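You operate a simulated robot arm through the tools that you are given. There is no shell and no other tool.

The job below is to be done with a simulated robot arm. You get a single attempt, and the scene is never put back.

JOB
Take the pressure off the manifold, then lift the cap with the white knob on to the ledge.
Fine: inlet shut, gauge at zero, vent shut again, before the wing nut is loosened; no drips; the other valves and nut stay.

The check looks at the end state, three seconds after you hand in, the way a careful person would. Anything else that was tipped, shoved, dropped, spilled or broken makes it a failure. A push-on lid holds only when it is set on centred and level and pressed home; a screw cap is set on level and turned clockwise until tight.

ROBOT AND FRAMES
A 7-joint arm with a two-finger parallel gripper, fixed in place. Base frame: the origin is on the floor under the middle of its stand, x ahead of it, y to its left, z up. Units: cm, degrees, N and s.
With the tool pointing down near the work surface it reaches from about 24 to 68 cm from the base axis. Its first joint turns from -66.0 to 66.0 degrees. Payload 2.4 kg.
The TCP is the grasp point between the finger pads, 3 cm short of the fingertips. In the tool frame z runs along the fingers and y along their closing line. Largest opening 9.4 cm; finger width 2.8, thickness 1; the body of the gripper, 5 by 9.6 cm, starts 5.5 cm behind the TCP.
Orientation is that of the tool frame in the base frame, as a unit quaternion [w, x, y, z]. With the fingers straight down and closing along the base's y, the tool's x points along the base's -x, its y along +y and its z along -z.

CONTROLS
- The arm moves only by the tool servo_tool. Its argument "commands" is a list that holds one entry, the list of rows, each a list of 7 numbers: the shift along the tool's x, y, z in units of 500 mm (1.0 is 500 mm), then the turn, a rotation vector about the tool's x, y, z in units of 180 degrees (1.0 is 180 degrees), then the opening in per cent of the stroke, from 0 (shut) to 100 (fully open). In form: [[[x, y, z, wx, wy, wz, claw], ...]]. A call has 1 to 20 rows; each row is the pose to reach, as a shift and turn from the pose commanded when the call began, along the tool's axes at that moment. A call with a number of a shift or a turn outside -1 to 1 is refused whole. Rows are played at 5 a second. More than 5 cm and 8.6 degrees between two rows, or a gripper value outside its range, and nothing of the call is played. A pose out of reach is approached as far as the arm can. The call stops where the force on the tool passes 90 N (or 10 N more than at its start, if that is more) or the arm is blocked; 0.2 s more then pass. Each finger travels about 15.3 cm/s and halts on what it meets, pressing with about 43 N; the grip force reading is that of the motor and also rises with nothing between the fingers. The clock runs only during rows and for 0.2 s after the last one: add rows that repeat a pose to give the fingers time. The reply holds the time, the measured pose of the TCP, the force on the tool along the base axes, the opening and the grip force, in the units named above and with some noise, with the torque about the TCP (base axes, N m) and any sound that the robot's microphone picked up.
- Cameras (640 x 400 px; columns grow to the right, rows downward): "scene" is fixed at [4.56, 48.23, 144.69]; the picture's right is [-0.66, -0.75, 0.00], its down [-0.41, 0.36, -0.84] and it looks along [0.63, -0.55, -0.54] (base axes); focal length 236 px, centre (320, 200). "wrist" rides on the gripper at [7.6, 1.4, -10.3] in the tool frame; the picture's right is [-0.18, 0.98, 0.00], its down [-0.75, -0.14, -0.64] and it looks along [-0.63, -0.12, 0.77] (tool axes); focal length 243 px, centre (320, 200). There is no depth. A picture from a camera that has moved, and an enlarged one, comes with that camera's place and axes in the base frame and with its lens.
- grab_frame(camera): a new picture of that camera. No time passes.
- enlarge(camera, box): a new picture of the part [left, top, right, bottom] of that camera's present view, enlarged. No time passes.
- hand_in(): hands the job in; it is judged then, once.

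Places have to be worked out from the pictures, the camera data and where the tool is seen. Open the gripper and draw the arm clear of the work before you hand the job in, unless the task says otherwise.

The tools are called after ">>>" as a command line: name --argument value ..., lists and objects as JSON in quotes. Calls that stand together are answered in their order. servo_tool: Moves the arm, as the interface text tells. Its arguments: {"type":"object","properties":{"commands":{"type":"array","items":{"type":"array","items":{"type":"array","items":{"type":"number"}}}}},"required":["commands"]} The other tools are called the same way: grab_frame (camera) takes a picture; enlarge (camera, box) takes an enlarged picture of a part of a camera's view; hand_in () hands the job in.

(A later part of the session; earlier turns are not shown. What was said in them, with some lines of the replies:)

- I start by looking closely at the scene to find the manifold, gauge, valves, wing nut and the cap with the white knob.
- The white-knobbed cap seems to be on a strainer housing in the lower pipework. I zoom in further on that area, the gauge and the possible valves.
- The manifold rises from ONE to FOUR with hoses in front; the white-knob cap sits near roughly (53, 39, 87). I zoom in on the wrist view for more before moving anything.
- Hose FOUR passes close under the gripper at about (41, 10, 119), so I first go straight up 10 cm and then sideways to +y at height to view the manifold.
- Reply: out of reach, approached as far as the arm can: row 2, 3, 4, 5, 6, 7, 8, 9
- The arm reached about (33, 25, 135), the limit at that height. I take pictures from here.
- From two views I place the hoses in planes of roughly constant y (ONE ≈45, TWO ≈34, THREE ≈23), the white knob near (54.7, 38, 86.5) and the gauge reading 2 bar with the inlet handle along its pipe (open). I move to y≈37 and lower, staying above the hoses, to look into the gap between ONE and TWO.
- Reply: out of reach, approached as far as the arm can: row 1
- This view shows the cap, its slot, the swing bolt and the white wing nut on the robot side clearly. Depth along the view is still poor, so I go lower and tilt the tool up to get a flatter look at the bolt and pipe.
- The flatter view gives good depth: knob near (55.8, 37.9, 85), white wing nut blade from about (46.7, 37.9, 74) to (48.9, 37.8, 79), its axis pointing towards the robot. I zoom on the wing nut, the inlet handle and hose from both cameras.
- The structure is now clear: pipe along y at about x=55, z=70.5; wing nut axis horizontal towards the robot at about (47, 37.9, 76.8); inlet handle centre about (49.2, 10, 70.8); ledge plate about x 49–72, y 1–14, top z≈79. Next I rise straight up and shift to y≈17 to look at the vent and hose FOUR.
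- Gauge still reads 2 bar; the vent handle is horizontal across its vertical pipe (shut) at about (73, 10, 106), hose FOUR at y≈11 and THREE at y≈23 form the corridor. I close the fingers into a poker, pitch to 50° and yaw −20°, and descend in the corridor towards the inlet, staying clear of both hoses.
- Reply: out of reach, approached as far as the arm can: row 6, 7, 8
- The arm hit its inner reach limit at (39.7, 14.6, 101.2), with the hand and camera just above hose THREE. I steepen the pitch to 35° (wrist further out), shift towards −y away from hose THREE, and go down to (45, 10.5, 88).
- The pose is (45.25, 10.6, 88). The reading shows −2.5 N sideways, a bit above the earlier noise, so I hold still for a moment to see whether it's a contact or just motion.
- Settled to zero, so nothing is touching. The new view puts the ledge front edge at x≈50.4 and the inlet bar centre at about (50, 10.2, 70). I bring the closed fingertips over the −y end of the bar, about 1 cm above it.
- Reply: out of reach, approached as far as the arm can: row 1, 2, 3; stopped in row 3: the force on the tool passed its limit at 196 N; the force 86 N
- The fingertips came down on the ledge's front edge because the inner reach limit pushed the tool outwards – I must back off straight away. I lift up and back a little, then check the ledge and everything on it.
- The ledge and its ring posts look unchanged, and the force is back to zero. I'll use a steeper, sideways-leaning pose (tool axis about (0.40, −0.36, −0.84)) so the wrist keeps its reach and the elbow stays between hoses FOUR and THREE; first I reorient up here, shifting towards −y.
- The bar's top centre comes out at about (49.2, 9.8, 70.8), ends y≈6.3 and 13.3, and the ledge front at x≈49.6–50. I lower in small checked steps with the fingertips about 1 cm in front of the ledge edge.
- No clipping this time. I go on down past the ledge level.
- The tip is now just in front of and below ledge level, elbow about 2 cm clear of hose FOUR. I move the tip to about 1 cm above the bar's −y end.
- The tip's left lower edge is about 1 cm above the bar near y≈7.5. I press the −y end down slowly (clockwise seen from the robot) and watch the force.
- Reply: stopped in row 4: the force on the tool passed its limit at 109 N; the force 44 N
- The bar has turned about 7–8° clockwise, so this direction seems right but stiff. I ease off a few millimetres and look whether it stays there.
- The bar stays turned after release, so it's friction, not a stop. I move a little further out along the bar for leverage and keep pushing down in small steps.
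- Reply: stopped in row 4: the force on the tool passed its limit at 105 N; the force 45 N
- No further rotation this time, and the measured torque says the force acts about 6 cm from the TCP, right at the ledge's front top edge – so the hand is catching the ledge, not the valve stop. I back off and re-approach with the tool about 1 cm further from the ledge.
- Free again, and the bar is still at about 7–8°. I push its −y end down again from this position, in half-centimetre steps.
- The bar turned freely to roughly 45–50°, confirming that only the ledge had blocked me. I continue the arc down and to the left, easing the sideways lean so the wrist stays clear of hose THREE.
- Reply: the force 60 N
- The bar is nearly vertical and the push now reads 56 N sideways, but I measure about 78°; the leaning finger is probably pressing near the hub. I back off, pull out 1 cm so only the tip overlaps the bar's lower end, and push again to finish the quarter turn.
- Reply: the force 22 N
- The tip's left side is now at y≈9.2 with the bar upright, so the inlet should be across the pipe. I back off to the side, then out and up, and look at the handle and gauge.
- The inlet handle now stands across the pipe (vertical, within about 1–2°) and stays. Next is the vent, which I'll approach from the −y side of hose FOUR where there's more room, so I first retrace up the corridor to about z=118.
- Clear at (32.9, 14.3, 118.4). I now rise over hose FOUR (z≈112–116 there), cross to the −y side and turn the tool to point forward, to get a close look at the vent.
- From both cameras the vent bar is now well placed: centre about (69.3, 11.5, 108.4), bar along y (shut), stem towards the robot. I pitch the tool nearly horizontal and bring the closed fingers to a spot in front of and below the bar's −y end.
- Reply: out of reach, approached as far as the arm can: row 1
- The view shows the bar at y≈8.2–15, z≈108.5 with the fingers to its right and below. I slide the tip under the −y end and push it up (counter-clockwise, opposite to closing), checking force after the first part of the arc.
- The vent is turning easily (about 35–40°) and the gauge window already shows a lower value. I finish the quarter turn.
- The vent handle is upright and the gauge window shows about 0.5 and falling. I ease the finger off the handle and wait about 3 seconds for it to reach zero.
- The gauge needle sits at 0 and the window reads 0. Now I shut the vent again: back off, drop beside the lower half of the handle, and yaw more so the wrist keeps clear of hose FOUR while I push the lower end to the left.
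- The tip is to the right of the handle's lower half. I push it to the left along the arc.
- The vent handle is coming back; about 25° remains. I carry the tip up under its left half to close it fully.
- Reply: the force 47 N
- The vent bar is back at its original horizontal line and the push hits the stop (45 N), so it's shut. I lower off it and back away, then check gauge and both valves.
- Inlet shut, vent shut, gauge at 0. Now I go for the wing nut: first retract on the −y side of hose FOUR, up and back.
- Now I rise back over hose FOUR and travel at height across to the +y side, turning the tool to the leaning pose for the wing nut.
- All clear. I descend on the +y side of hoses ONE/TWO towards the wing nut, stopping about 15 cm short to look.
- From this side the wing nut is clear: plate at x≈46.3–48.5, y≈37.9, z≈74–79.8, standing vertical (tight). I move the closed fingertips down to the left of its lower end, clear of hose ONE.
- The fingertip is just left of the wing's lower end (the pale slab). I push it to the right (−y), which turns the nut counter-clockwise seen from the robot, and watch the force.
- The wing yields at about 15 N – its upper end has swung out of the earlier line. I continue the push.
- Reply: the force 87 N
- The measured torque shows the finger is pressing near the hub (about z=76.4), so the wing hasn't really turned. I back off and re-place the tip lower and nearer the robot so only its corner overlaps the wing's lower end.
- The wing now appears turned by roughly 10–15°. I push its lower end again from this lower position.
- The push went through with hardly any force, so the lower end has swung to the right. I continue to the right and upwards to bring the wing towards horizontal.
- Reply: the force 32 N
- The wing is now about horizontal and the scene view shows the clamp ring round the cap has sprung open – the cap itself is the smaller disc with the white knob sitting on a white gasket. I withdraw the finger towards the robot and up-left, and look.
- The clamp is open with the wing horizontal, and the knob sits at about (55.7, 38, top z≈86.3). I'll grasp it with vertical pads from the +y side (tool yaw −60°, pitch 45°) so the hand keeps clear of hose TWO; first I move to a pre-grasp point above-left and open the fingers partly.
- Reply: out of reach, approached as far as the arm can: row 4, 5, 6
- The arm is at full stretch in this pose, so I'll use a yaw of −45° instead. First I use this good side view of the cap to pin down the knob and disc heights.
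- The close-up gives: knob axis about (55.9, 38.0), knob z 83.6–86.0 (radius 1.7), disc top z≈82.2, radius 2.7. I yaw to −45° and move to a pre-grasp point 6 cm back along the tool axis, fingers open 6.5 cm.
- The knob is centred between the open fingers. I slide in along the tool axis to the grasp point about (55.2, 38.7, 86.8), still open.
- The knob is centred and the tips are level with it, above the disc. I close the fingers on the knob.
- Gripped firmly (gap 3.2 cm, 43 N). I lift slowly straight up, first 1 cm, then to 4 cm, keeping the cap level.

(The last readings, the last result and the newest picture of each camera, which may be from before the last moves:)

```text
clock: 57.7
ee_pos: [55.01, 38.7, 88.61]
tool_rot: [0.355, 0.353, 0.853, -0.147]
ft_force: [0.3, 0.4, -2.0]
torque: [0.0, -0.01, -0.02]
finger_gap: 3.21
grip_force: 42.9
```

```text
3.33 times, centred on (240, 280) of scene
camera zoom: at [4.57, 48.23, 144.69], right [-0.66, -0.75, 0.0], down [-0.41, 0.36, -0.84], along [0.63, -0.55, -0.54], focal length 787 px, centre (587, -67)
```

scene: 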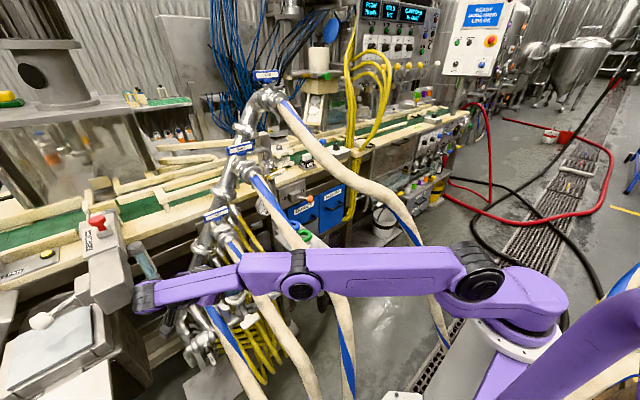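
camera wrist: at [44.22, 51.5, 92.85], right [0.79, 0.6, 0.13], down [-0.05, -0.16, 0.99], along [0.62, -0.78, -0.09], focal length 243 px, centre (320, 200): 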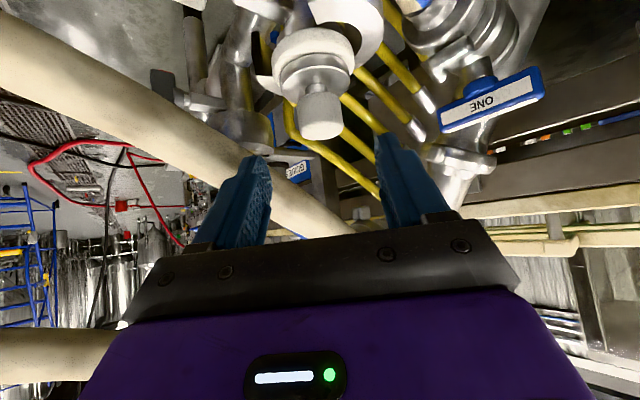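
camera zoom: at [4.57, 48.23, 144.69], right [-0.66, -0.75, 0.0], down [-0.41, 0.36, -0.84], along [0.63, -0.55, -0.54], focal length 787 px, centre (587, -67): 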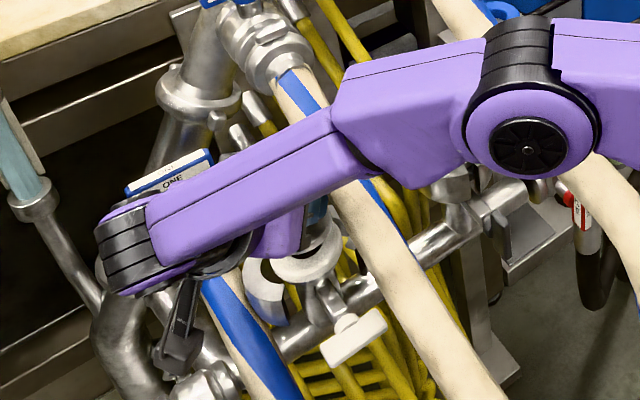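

The cap is off: the gasket stays on the ferrule and the hand carries about 2 N. I rise a little more, then ease out to the +y side so the cap comes out from beneath hose TWO.

>>> servo_tool --commands '[[[-0.0165, 0.0007, -0.0175, 0, 0, 0, 0], [-0.033, 0.0014, -0.0349, 0, 0, 0, 0], [-0.0252, 0.0065, -0.0541, 0, 0, 0, 0], [-0.0174, 0.0115, -0.0733, 0, 0, 0, 0], [0.0076, 0.0187, -0.1182, 0, 0, 0, 0]]]'

>>> grab_frame --camera "wrist"

>>> grab_frame --camera "scene"

```text
clock: 58.9
ee_pos: [52.6, 42.62, 92.56]
tool_rot: [0.355, 0.354, 0.853, -0.147]
ft_force: [-0.3, 0.2, -0.5]
torque: [0.05, 0.04, -0.03]
finger_gap: 3.18
grip_force: 43.0
```

```text
taken
camera wrist: at [44.61, 52.47, 94.39], right [0.79, 0.6, 0.13], down [-0.05, -0.15, 0.99], along [0.61, -0.78, -0.09], focal length 243 px, centre (320, 200)
```

wrist: 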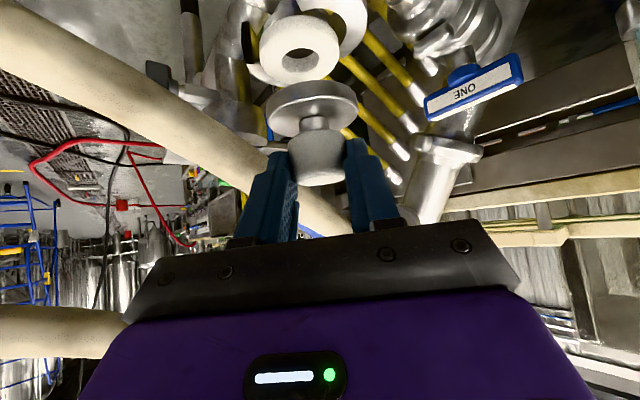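

```text
taken
```

scene: 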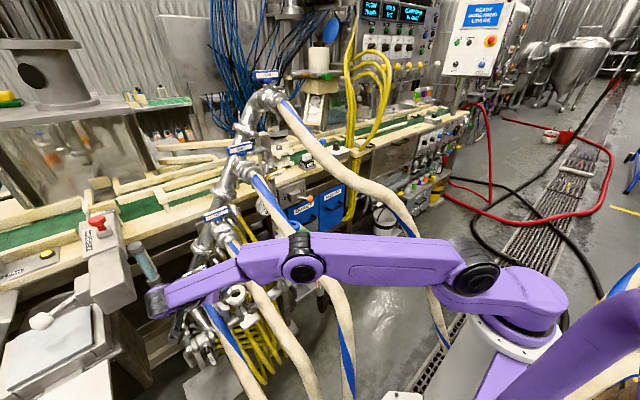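

Cap held securely and clear of the hose and clamp. I carry it up and back towards the robot, keeping the same tilt so it stays level.

>>> servo_tool --commands '[[[-0.0176, -0.0069, -0.0675, 0, 0, 0, 0], [-0.0513, -0.0308, -0.1472, 0, 0, 0, 0], [-0.0788, -0.0702, -0.2188, 0, 0, 0, 0], [-0.1084, -0.1125, -0.2884, 0, 0, 0, 0], [-0.1429, -0.1619, -0.353, 0, 0, 0, 0], [-0.1775, -0.2113, -0.4178, 0, 0, 0, 0], [-0.22, -0.2635, -0.4744, 0, 0, 0, 0], [-0.2716, -0.3173, -0.5218, 0, 0, 0, 0], [-0.3338, -0.3739, -0.5444, 0, 0, 0, 0]]]'

>>> grab_frame --camera "wrist"

>>> grab_frame --camera "scene"

```text
clock: 60.9
ee_pos: [34.0, 34.44, 123.63]
tool_rot: [0.355, 0.352, 0.854, -0.146]
ft_force: [-0.6, 0.4, -2.4]
torque: [0.07, 0.02, 0.02]
finger_gap: 3.2
grip_force: 43.1
```

```text
taken
camera wrist: at [26.02, 44.5, 125.45], right [0.79, 0.6, 0.13], down [-0.04, -0.15, 0.99], along [0.62, -0.78, -0.09], focal length 243 px, centre (320, 200)
```

wrist: 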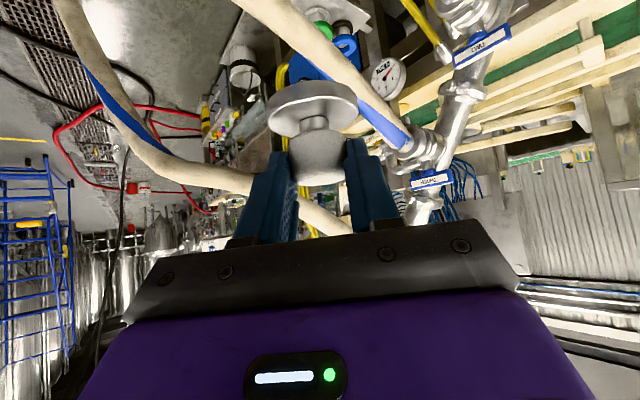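

```text
taken
```

scene: 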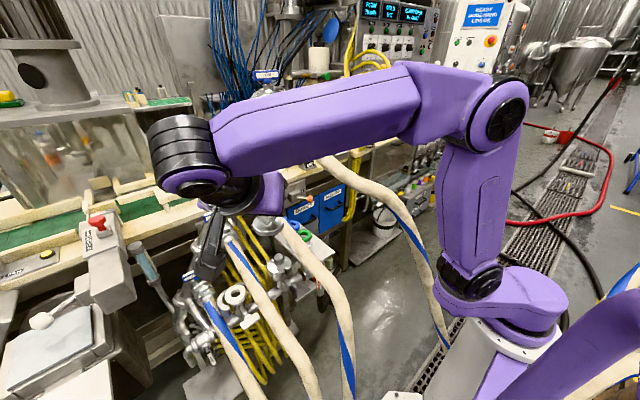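

Everything is steady. Now I carry the cap over hoses THREE and FOUR at height to the −y side, yawing about the vertical so the cap stays level.

>>> servo_tool --commands '[[[-0.0683, -0.0525, -0.0024, 0, 0, 0, 0], [-0.1334, -0.1135, 0.0063, -0.0312, 0, -0.0311, 0], [-0.1894, -0.1816, 0.0341, -0.0624, 0, -0.0621, 0], [-0.2393, -0.2483, 0.07, -0.0936, 0, -0.0932, 0], [-0.2841, -0.3121, 0.1149, -0.1248, 0, -0.1243, 0], [-0.3289, -0.376, 0.1599, -0.156, 0, -0.1553, 0], [-0.3736, -0.4399, 0.2048, -0.1872, 0, -0.1864, 0], [-0.4234, -0.4967, 0.2548, -0.2184, 0, -0.2175, 0], [-0.4682, -0.5422, 0.3139, -0.2496, 0, -0.2485, 0], [-0.4997, -0.575, 0.3881, -0.2808, 0, -0.2796, 0], [-0.5092, -0.5681, 0.4686, -0.312, 0, -0.3107, 0], [-0.5017, -0.5471, 0.5462, -0.3432, 0, -0.3417, 0], [-0.47, -0.526, 0.6278, -0.3744, 0, -0.3728, 0]]]'

>>> grab_frame --camera "wrist"

>>> grab_frame --camera "scene"

```text
clock: 63.7
ee_pos: [43.15, -11.23, 118.06]
tool_rot: [0.347, -0.392, 0.836, 0.164]
ft_force: [-0.5, 0.3, -1.6]
torque: [0.0, 0.01, 0.03]
finger_gap: 3.21
grip_force: 43.3
```

```text
taken
camera wrist: at [33.83, -20.18, 119.77], right [-0.67, 0.73, 0.13], down [0.16, -0.03, 0.99], along [0.72, 0.68, -0.09], focal length 243 px, centre (320, 200)
```

wrist: 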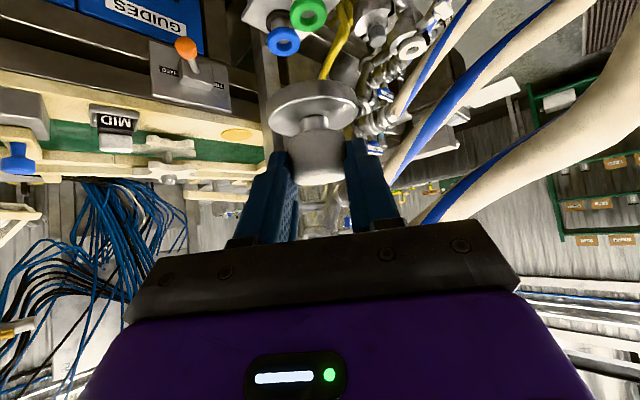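

```text
taken
```

scene: 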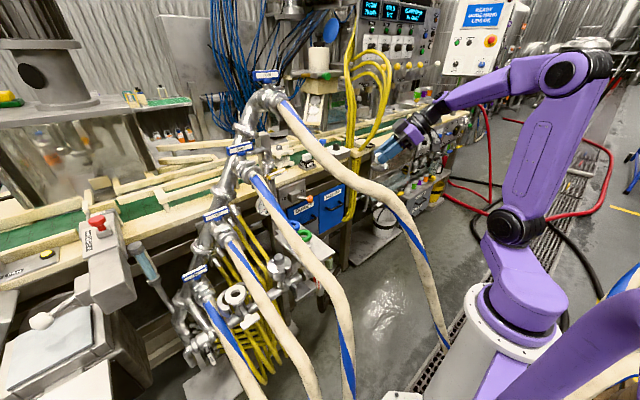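

The cap is on the −y side now, held level. I descend towards the ledge under hose FOUR, stopping at about (50.5, 0.5, 98) to check the view.

>>> servo_tool --commands '[[[0.0152, 0.006, 0.0796, 0, 0, 0, 0], [0.0303, 0.012, 0.1591, 0, 0, 0, 0], [0.0455, 0.0179, 0.2387, 0, 0, 0, 0], [0.0606, 0.0239, 0.3183, 0, 0, 0, 0], [0.0758, 0.0299, 0.3978, 0, 0, 0, 0], [0.091, 0.0359, 0.4774, 0, 0, 0, 0]]]'

>>> grab_frame --camera "wrist"

>>> grab_frame --camera "scene"

>>> enlarge --camera "scene" --box '[250, 150, 410, 290]'

```text
clock: 65.1
ee_pos: [50.41, 0.37, 97.99]
tool_rot: [0.347, -0.392, 0.836, 0.163]
ft_force: [0.0, 0.3, -1.8]
torque: [0.01, 0.03, 0.04]
finger_gap: 3.23
grip_force: 42.6
```

```text
taken
camera wrist: at [41.11, -8.5, 99.74], right [-0.67, 0.73, 0.13], down [0.16, -0.03, 0.99], along [0.72, 0.68, -0.09], focal length 243 px, centre (320, 200)
```

wrist: 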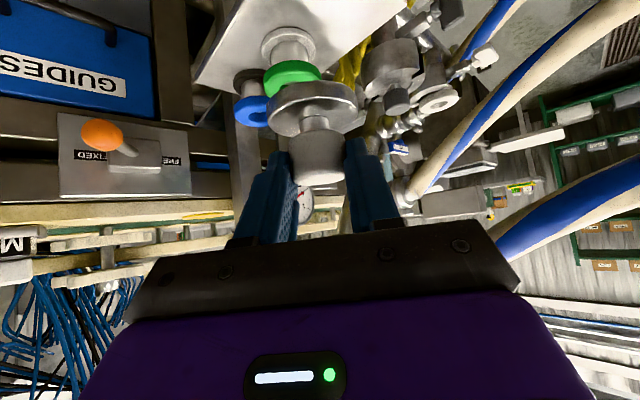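

```text
taken
```

scene: 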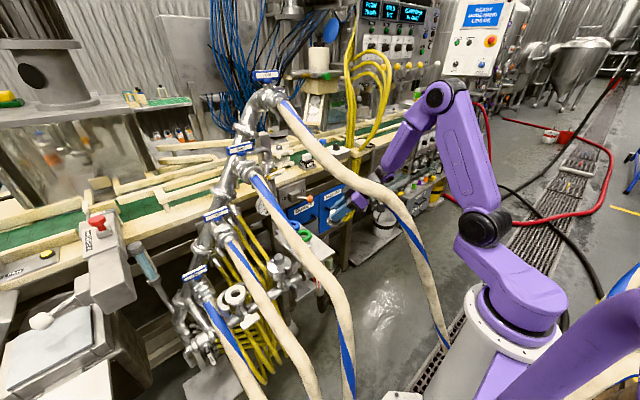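

```text
2.86 times, centred on (330, 220) of scene
camera zoom: at [4.57, 48.23, 144.69], right [-0.66, -0.75, 0.0], down [-0.41, 0.36, -0.84], along [0.63, -0.55, -0.54], focal length 675 px, centre (291, 143)
```

zoom: 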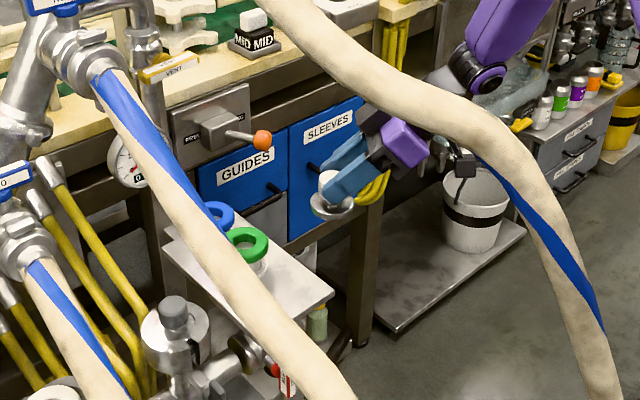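

>>> enlarge --camera "wrist" --box '[180, 0, 440, 200]'

>>> enlarge --camera "scene" --box '[290, 200, 370, 270]'

```text
2.00 times, centred on (310, 100) of wrist
camera zoom: at [41.11, -8.5, 99.74], right [-0.67, 0.73, 0.13], down [0.16, -0.03, 0.99], along [0.72, 0.68, -0.09], focal length 485 px, centre (340, 400)
```

zoom: 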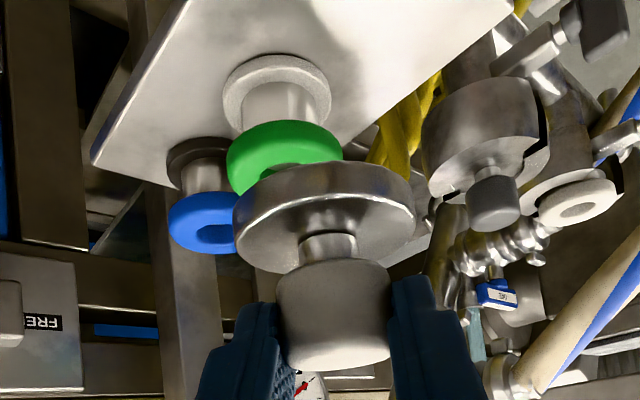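

```text
5.71 times, centred on (330, 235) of scene
camera zoom: at [4.57, 48.23, 144.69], right [-0.66, -0.75, 0.0], down [-0.41, 0.36, -0.84], along [0.63, -0.55, -0.54], focal length 1349 px, centre (263, 0)
```

zoom: 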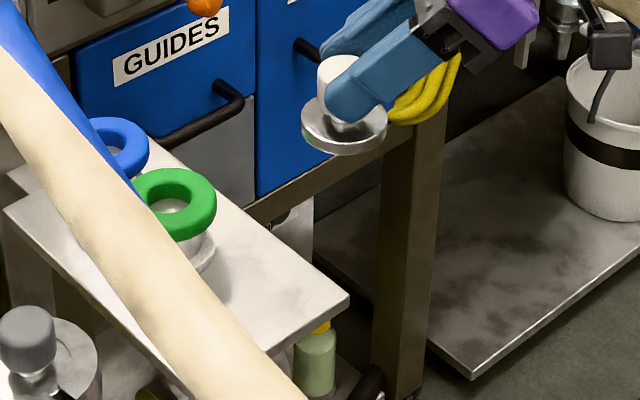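

The scene view shows the cap level in the gripper, and the ledge comes out at x 49.4–72, y 1.6–14.6, top z≈79.4, with the green post's base at (60.1, 7.9). I'll set the cap at about (53.3, 5.3), clear of the posts; first I move above that spot.

>>> servo_tool --commands '[[[0.0165, 0.006, 0.0591, 0, 0, 0, 0], [0.0329, 0.0121, 0.1181, 0, 0, 0, 0], [0.0494, 0.0181, 0.1772, 0, 0, 0, 0], [0.0742, 0.018, 0.202, 0, 0, 0, 0]]]'

>>> enlarge --camera "scene" --box '[290, 200, 370, 270]'

>>> enlarge --camera "wrist" --box '[180, 0, 440, 200]'

```text
clock: 66.1
ee_pos: [52.65, 4.37, 88.23]
tool_rot: [0.347, -0.391, 0.837, 0.163]
ft_force: [-0.5, 0.1, -2.5]
torque: [-0.03, 0.0, 0.0]
finger_gap: 3.23
grip_force: 42.9
```

```text
5.71 times, centred on (330, 235) of scene
camera zoom: at [4.56, 48.23, 144.69], right [-0.66, -0.75, 0.0], down [-0.41, 0.36, -0.84], along [0.63, -0.55, -0.54], focal length 1349 px, centre (263, 0)
```

zoom: 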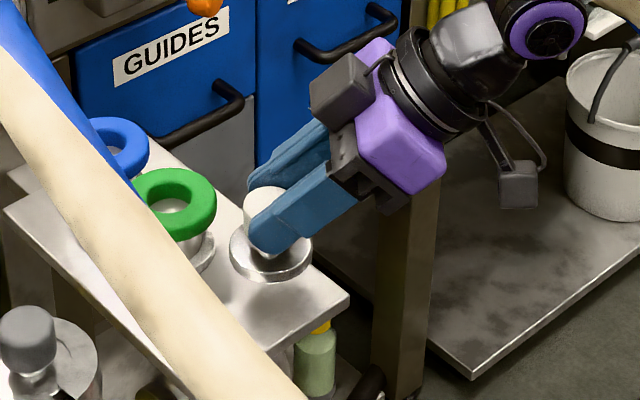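

```text
2.00 times, centred on (310, 100) of wrist
camera zoom: at [43.34, -4.47, 90.06], right [-0.67, 0.73, 0.13], down [0.16, -0.03, 0.99], along [0.73, 0.68, -0.09], focal length 485 px, centre (340, 400)
```

zoom: 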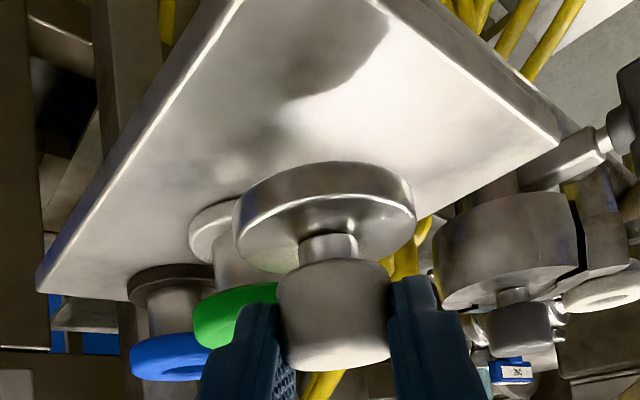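

The cap hangs about 3 cm above the free front part of the ledge, clear of the green post. I lower most of the way.

>>> servo_tool --commands '[[[0.011, 0.0021, 0.0145, 0, 0, 0, 0], [0.0219, 0.0042, 0.029, 0, 0, 0, 0], [0.0329, 0.0063, 0.0435, 0, 0, 0, 0]]]'

>>> enlarge --camera "scene" --box '[290, 200, 370, 270]'

>>> enlarge --camera "wrist" --box '[180, 0, 440, 200]'

```text
clock: 66.9
ee_pos: [52.64, 4.84, 85.59]
tool_rot: [0.348, -0.39, 0.837, 0.162]
ft_force: [0.6, 0.1, -1.7]
torque: [-0.04, -0.01, 0.02]
finger_gap: 3.19
grip_force: 42.5
```

```text
5.71 times, centred on (330, 235) of scene
camera zoom: at [4.56, 48.24, 144.69], right [-0.66, -0.75, 0.0], down [-0.41, 0.36, -0.84], along [0.63, -0.55, -0.54], focal length 1349 px, centre (263, 0)
```

zoom: 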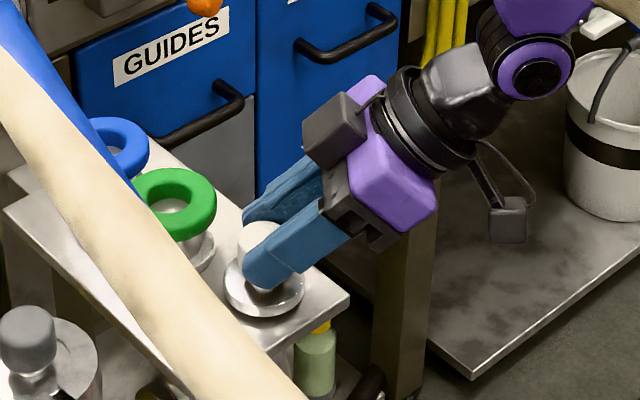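

```text
2.00 times, centred on (310, 100) of wrist
camera zoom: at [43.38, -3.97, 87.37], right [-0.67, 0.73, 0.13], down [0.16, -0.03, 0.99], along [0.72, 0.68, -0.09], focal length 485 px, centre (340, 400)
```

zoom: 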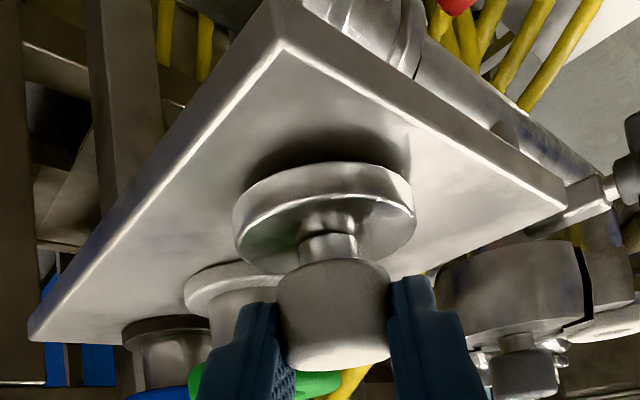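

The cap is about half a centimetre to a centimetre above the plate, well inside its edges. I lower in 2 mm steps and watch for contact.

>>> servo_tool --commands '[[[0.0028, 0, 0.0028, 0, 0, 0, 0], [0.0057, 0, 0.0056, 0, 0, 0, 0], [0.0057, 0, 0.0056, 0, 0, 0, 0]]]'

```text
clock: 67.7
ee_pos: [52.56, 4.8, 85.26]
tool_rot: [0.348, -0.39, 0.837, 0.162]
ft_force: [0.1, -0.7, -1.4]
torque: [0.01, -0.01, -0.01]
finger_gap: 3.21
grip_force: 43.1
```

>>> servo_tool --commands '[[[0.0028, 0, 0.0028, 0, 0, 0, 0], [0.0057, 0, 0.0056, 0, 0, 0, 0], [0.0057, 0, 0.0056, 0, 0, 0, 0]]]'

>>> enlarge --camera "wrist" --box '[180, 0, 440, 200]'

```text
clock: 68.5
ee_pos: [52.75, 5.02, 85.01]
tool_rot: [0.353, -0.391, 0.834, 0.164]
ft_force: [-7.5, -0.7, 36.5]
torque: [0.4, 0.0, 0.08]
finger_gap: 3.22
grip_force: 42.4
```

```text
2.00 times, centred on (310, 100) of wrist
camera zoom: at [43.5, -3.93, 86.69], right [-0.67, 0.73, 0.13], down [0.15, -0.04, 0.99], along [0.72, 0.68, -0.08], focal length 485 px, centre (340, 400)
```

zoom: 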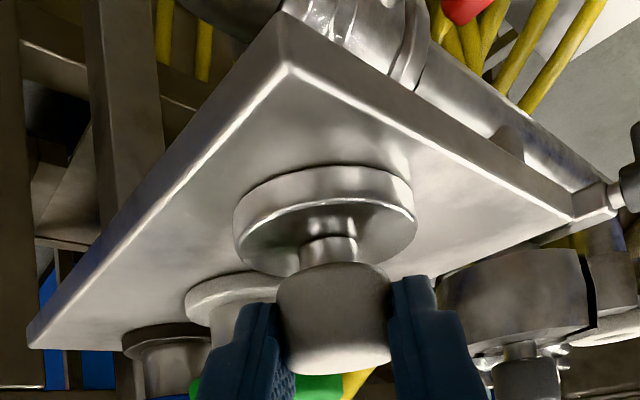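

The cap has touched down (36 N). I relieve the pressure a little, then open the fingers gently.

>>> servo_tool --commands '[[[-0.0021, 0, -0.0021, 0, 0, 0, 0], [-0.0028, 0, -0.0028, 0, 0, 0, 0]]]'

```text
clock: 69.1
ee_pos: [52.62, 4.8, 85.0]
tool_rot: [0.349, -0.391, 0.836, 0.164]
ft_force: [5.3, 2.2, 15.0]
torque: [0.6, -0.71, -0.07]
finger_gap: 3.22
grip_force: 43.4
```

>>> servo_tool --commands '[[[-0.0014, 0, -0.0014, 0, 0, 0, 0], [-0.0014, 0, -0.0014, 0, 0, 0, 36], [-0.0014, 0, -0.0014, 0, 0, 0, 40], [-0.0014, 0, -0.0014, 0, 0, 0, 48], [-0.0014, 0, -0.0014, 0, 0, 0, 55], [-0.0014, 0, -0.0014, 0, 0, 0, 55]]]'

>>> enlarge --camera "wrist" --box '[180, 0, 440, 200]'

>>> enlarge --camera "scene" --box '[290, 200, 370, 270]'

```text
clock: 70.5
ee_pos: [52.54, 4.91, 85.08]
tool_rot: [0.347, -0.391, 0.837, 0.162]
ft_force: [-0.8, -0.8, 0.4]
torque: [0.02, 0.03, 0.01]
finger_gap: 5.17
grip_force: 0.0
```

```text
2.00 times, centred on (310, 100) of wrist
camera zoom: at [43.35, -4.02, 86.86], right [-0.67, 0.73, 0.13], down [0.16, -0.03, 0.99], along [0.72, 0.68, -0.09], focal length 485 px, centre (340, 400)
```

zoom: 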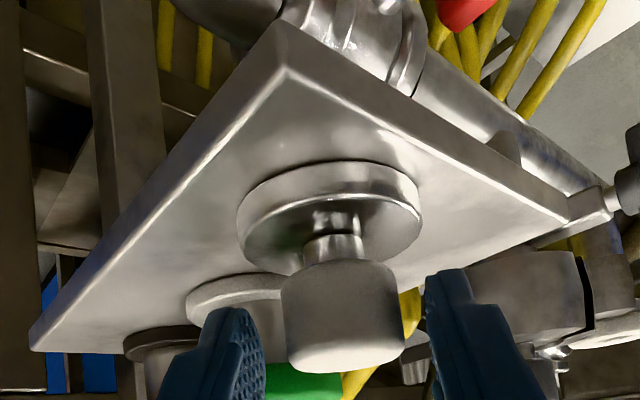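

```text
5.71 times, centred on (330, 235) of scene
camera zoom: at [4.56, 48.23, 144.69], right [-0.66, -0.75, 0.0], down [-0.41, 0.36, -0.84], along [0.63, -0.55, -0.54], focal length 1349 px, centre (263, 0)
```

zoom: 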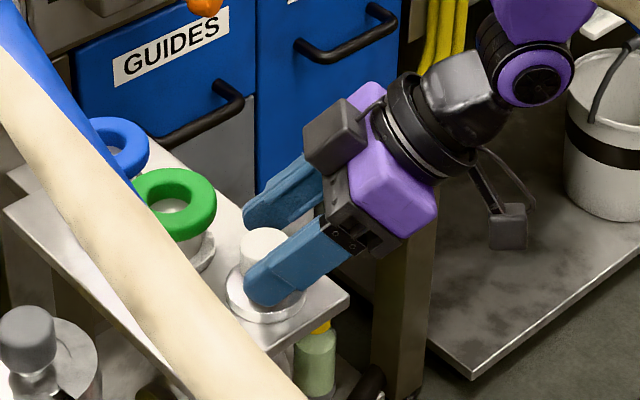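

The cap stands upright on the ledge, and the fingers are free of the knob. I retract straight back along the tool axis.

>>> servo_tool --commands '[[[0, 0, -0.03, 0, 0, 0, 55], [0, 0, -0.07, 0, 0, 0, 55], [0, 0, -0.14, 0, 0, 0, 55], [0, 0, -0.23, 0, 0, 0, 55], [0, 0, -0.32, 0, 0, 0, 55]]]'

>>> enlarge --camera "scene" --box '[270, 180, 390, 280]'

>>> grab_frame --camera "wrist"

>>> grab_frame --camera "scene"

```text
clock: 71.7
ee_pos: [45.31, -3.97, 96.23]
tool_rot: [0.347, -0.392, 0.836, 0.163]
ft_force: [-0.6, -0.5, -0.3]
torque: [0.01, -0.04, 0.02]
finger_gap: 5.15
grip_force: 0.1
```

```text
4.00 times, centred on (330, 230) of scene
camera zoom: at [4.56, 48.23, 144.69], right [-0.66, -0.75, 0.0], down [-0.41, 0.36, -0.84], along [0.63, -0.55, -0.54], focal length 944 px, centre (280, 80)
```

zoom: 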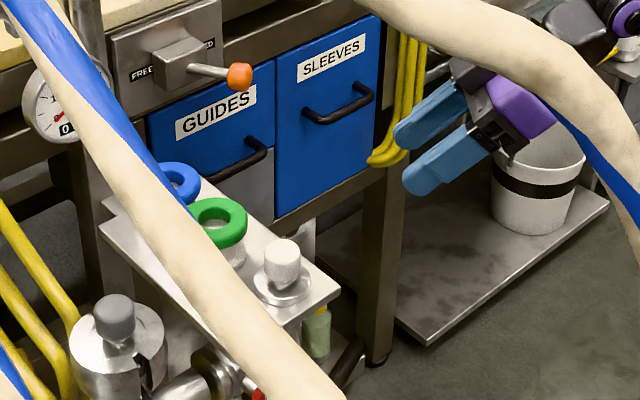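

```text
taken
camera wrist: at [35.98, -12.72, 98.17], right [-0.67, 0.73, 0.13], down [0.16, -0.03, 0.99], along [0.72, 0.68, -0.09], focal length 243 px, centre (320, 200)
```

wrist: 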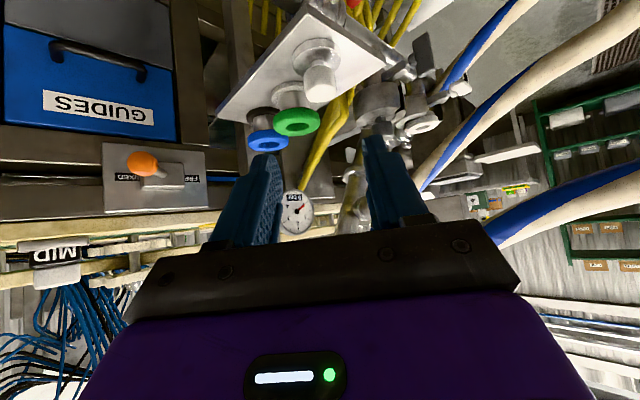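

```text
taken
```

scene: 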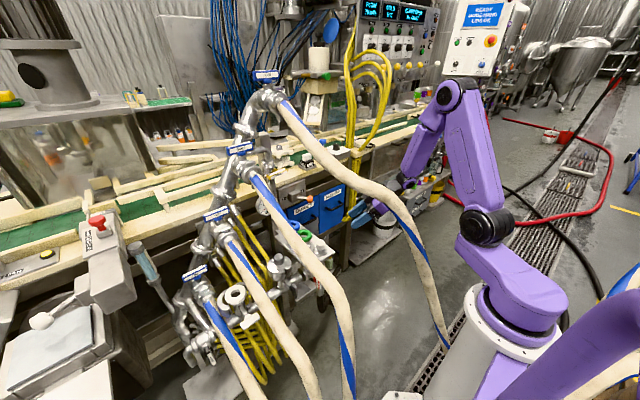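

The cap stands upright on the ledge. Before moving clear, I check gauge, vent, inlet, drain and the grey nut once more.

>>> enlarge --camera "wrist" --box '[220, 0, 420, 120]'

>>> enlarge --camera "wrist" --box '[270, 180, 330, 240]'

>>> enlarge --camera "scene" --box '[170, 130, 290, 230]'

>>> enlarge --camera "scene" --box '[170, 240, 330, 360]'

```text
3.20 times, centred on (320, 60) of wrist
camera zoom: at [35.98, -12.72, 98.17], right [-0.67, 0.73, 0.13], down [0.16, -0.03, 0.99], along [0.72, 0.68, -0.09], focal length 776 px, centre (320, 648)
```

zoom: 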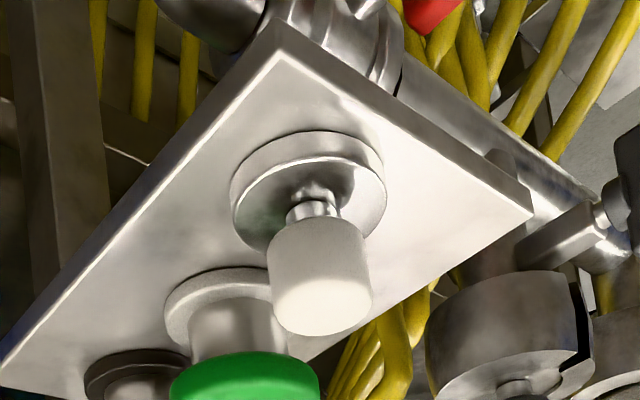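

```text
6.67 times, centred on (300, 210) of wrist
camera zoom: at [35.98, -12.72, 98.17], right [-0.67, 0.73, 0.13], down [0.16, -0.03, 0.99], along [0.72, 0.68, -0.09], focal length 1618 px, centre (453, 133)
```

zoom: 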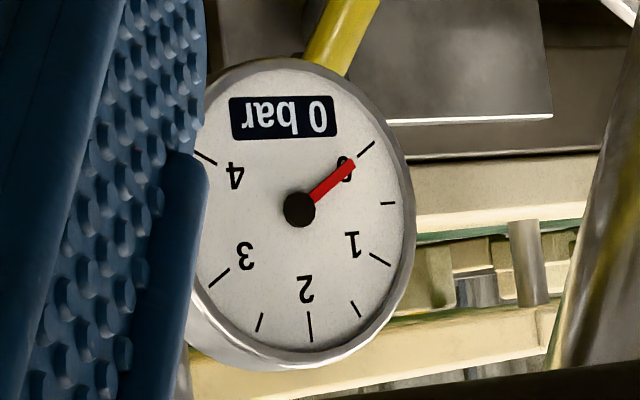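

```text
4.00 times, centred on (230, 180) of scene
camera zoom: at [4.56, 48.23, 144.69], right [-0.66, -0.75, 0.0], down [-0.41, 0.36, -0.84], along [0.63, -0.55, -0.54], focal length 944 px, centre (680, 280)
```

zoom: 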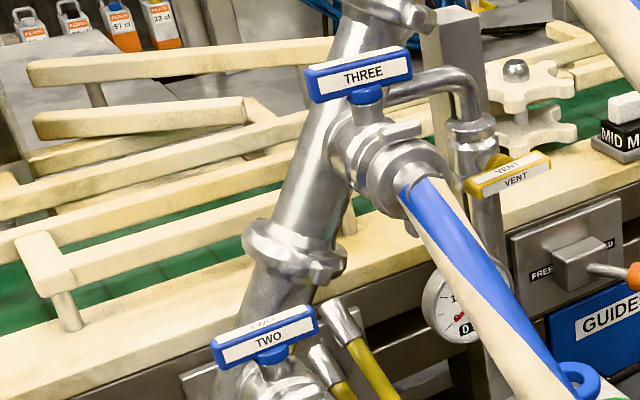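

```text
3.33 times, centred on (250, 300) of scene
camera zoom: at [4.56, 48.23, 144.69], right [-0.66, -0.75, 0.0], down [-0.41, 0.36, -0.84], along [0.63, -0.55, -0.54], focal length 787 px, centre (553, -133)
```

zoom: 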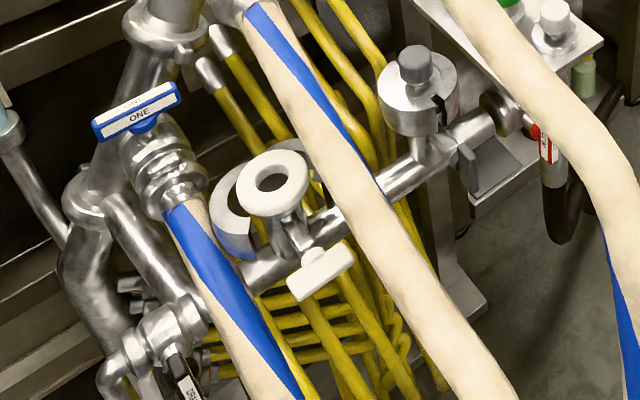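

Gauge reads exactly 0 bar, vent and inlet are shut, the drain, hose valves and grey nut are unchanged, and the cap is upright. I draw the arm up and clear with the gripper open.

>>> servo_tool --commands '[[[-0.0296, 0.006, -0.0731, 0, 0, 0, 55], [-0.0592, 0.012, -0.1462, 0, 0, 0, 55], [-0.0888, 0.018, -0.2193, 0, 0, 0, 70], [-0.1184, 0.024, -0.2924, 0, 0, 0, 100], [-0.148, 0.03, -0.3655, 0, 0, 0, 100], [-0.1776, 0.036, -0.4386, 0, 0, 0, 100], [-0.1776, 0.036, -0.4386, 0, 0, 0, 100], [-0.1776, 0.036, -0.4386, 0, 0, 0, 100]]]'

>>> grab_frame --camera "scene"

>>> enlarge --camera "scene" --box '[270, 180, 390, 280]'

```text
clock: 73.5
ee_pos: [37.84, -9.8, 118.1]
tool_rot: [0.347, -0.391, 0.837, 0.162]
ft_force: [0.1, 0.3, -0.7]
torque: [0.02, -0.02, 0.03]
finger_gap: 9.38
grip_force: 0.2
```

```text
taken
```

scene: 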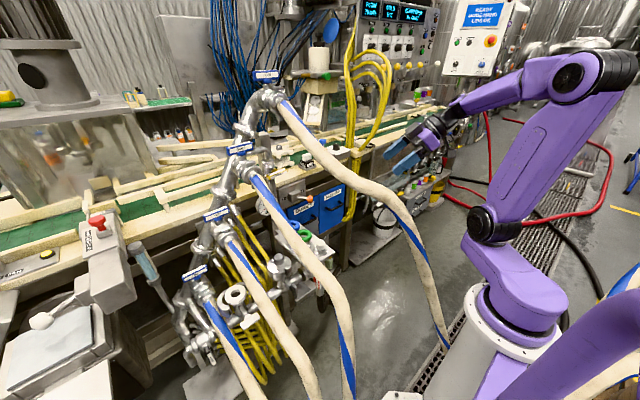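

```text
4.00 times, centred on (330, 230) of scene
camera zoom: at [4.56, 48.23, 144.69], right [-0.66, -0.75, 0.0], down [-0.41, 0.36, -0.84], along [0.63, -0.55, -0.54], focal length 944 px, centre (280, 80)
```

zoom: 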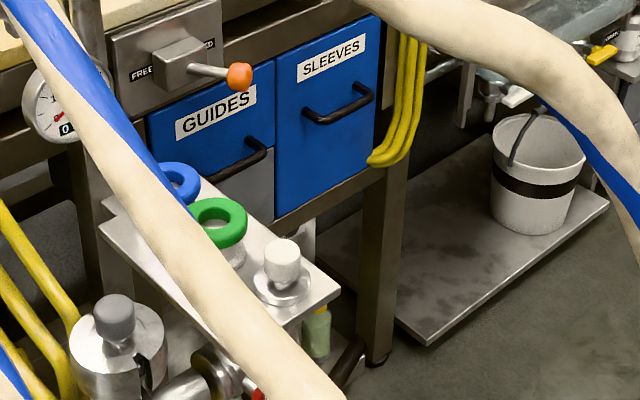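

The arm is clear at (38, −10, 118) with the gripper open. The cap stands upright on the ledge, the gauge is at 0, inlet and vent are shut, and nothing else has been disturbed, so I hand in the job.

>>> hand_in

```text
The job is handed in.
```

The cap with the white knob is off and standing upright on the ledge, and the manifold is depressurised. I've handed the job in, but no pass or fail result has come back.

- **Order of work:** I shut the inlet, opened the vent until the gauge fell from 2 bar to 0, and shut the vent again. Only then did I loosen the wing nut and lift the cap off.
- **Final check:** the gauge still read 0 bar and both valves were shut. The drain, the four hose valves and the grey nut looked unchanged, and I saw no drips. The gasket stayed on the pipe.
- **Knocks along the way:**
  - The fingertips came down on the ledge's front edge once at about 196 N, before the cap was there.
  - The hand pressed against the same edge twice more at just over 100 N.
  - I pushed the wing nut near its hub at close to 90 N before finding a better contact point.

After each of these I looked again and found nothing moved or damaged.
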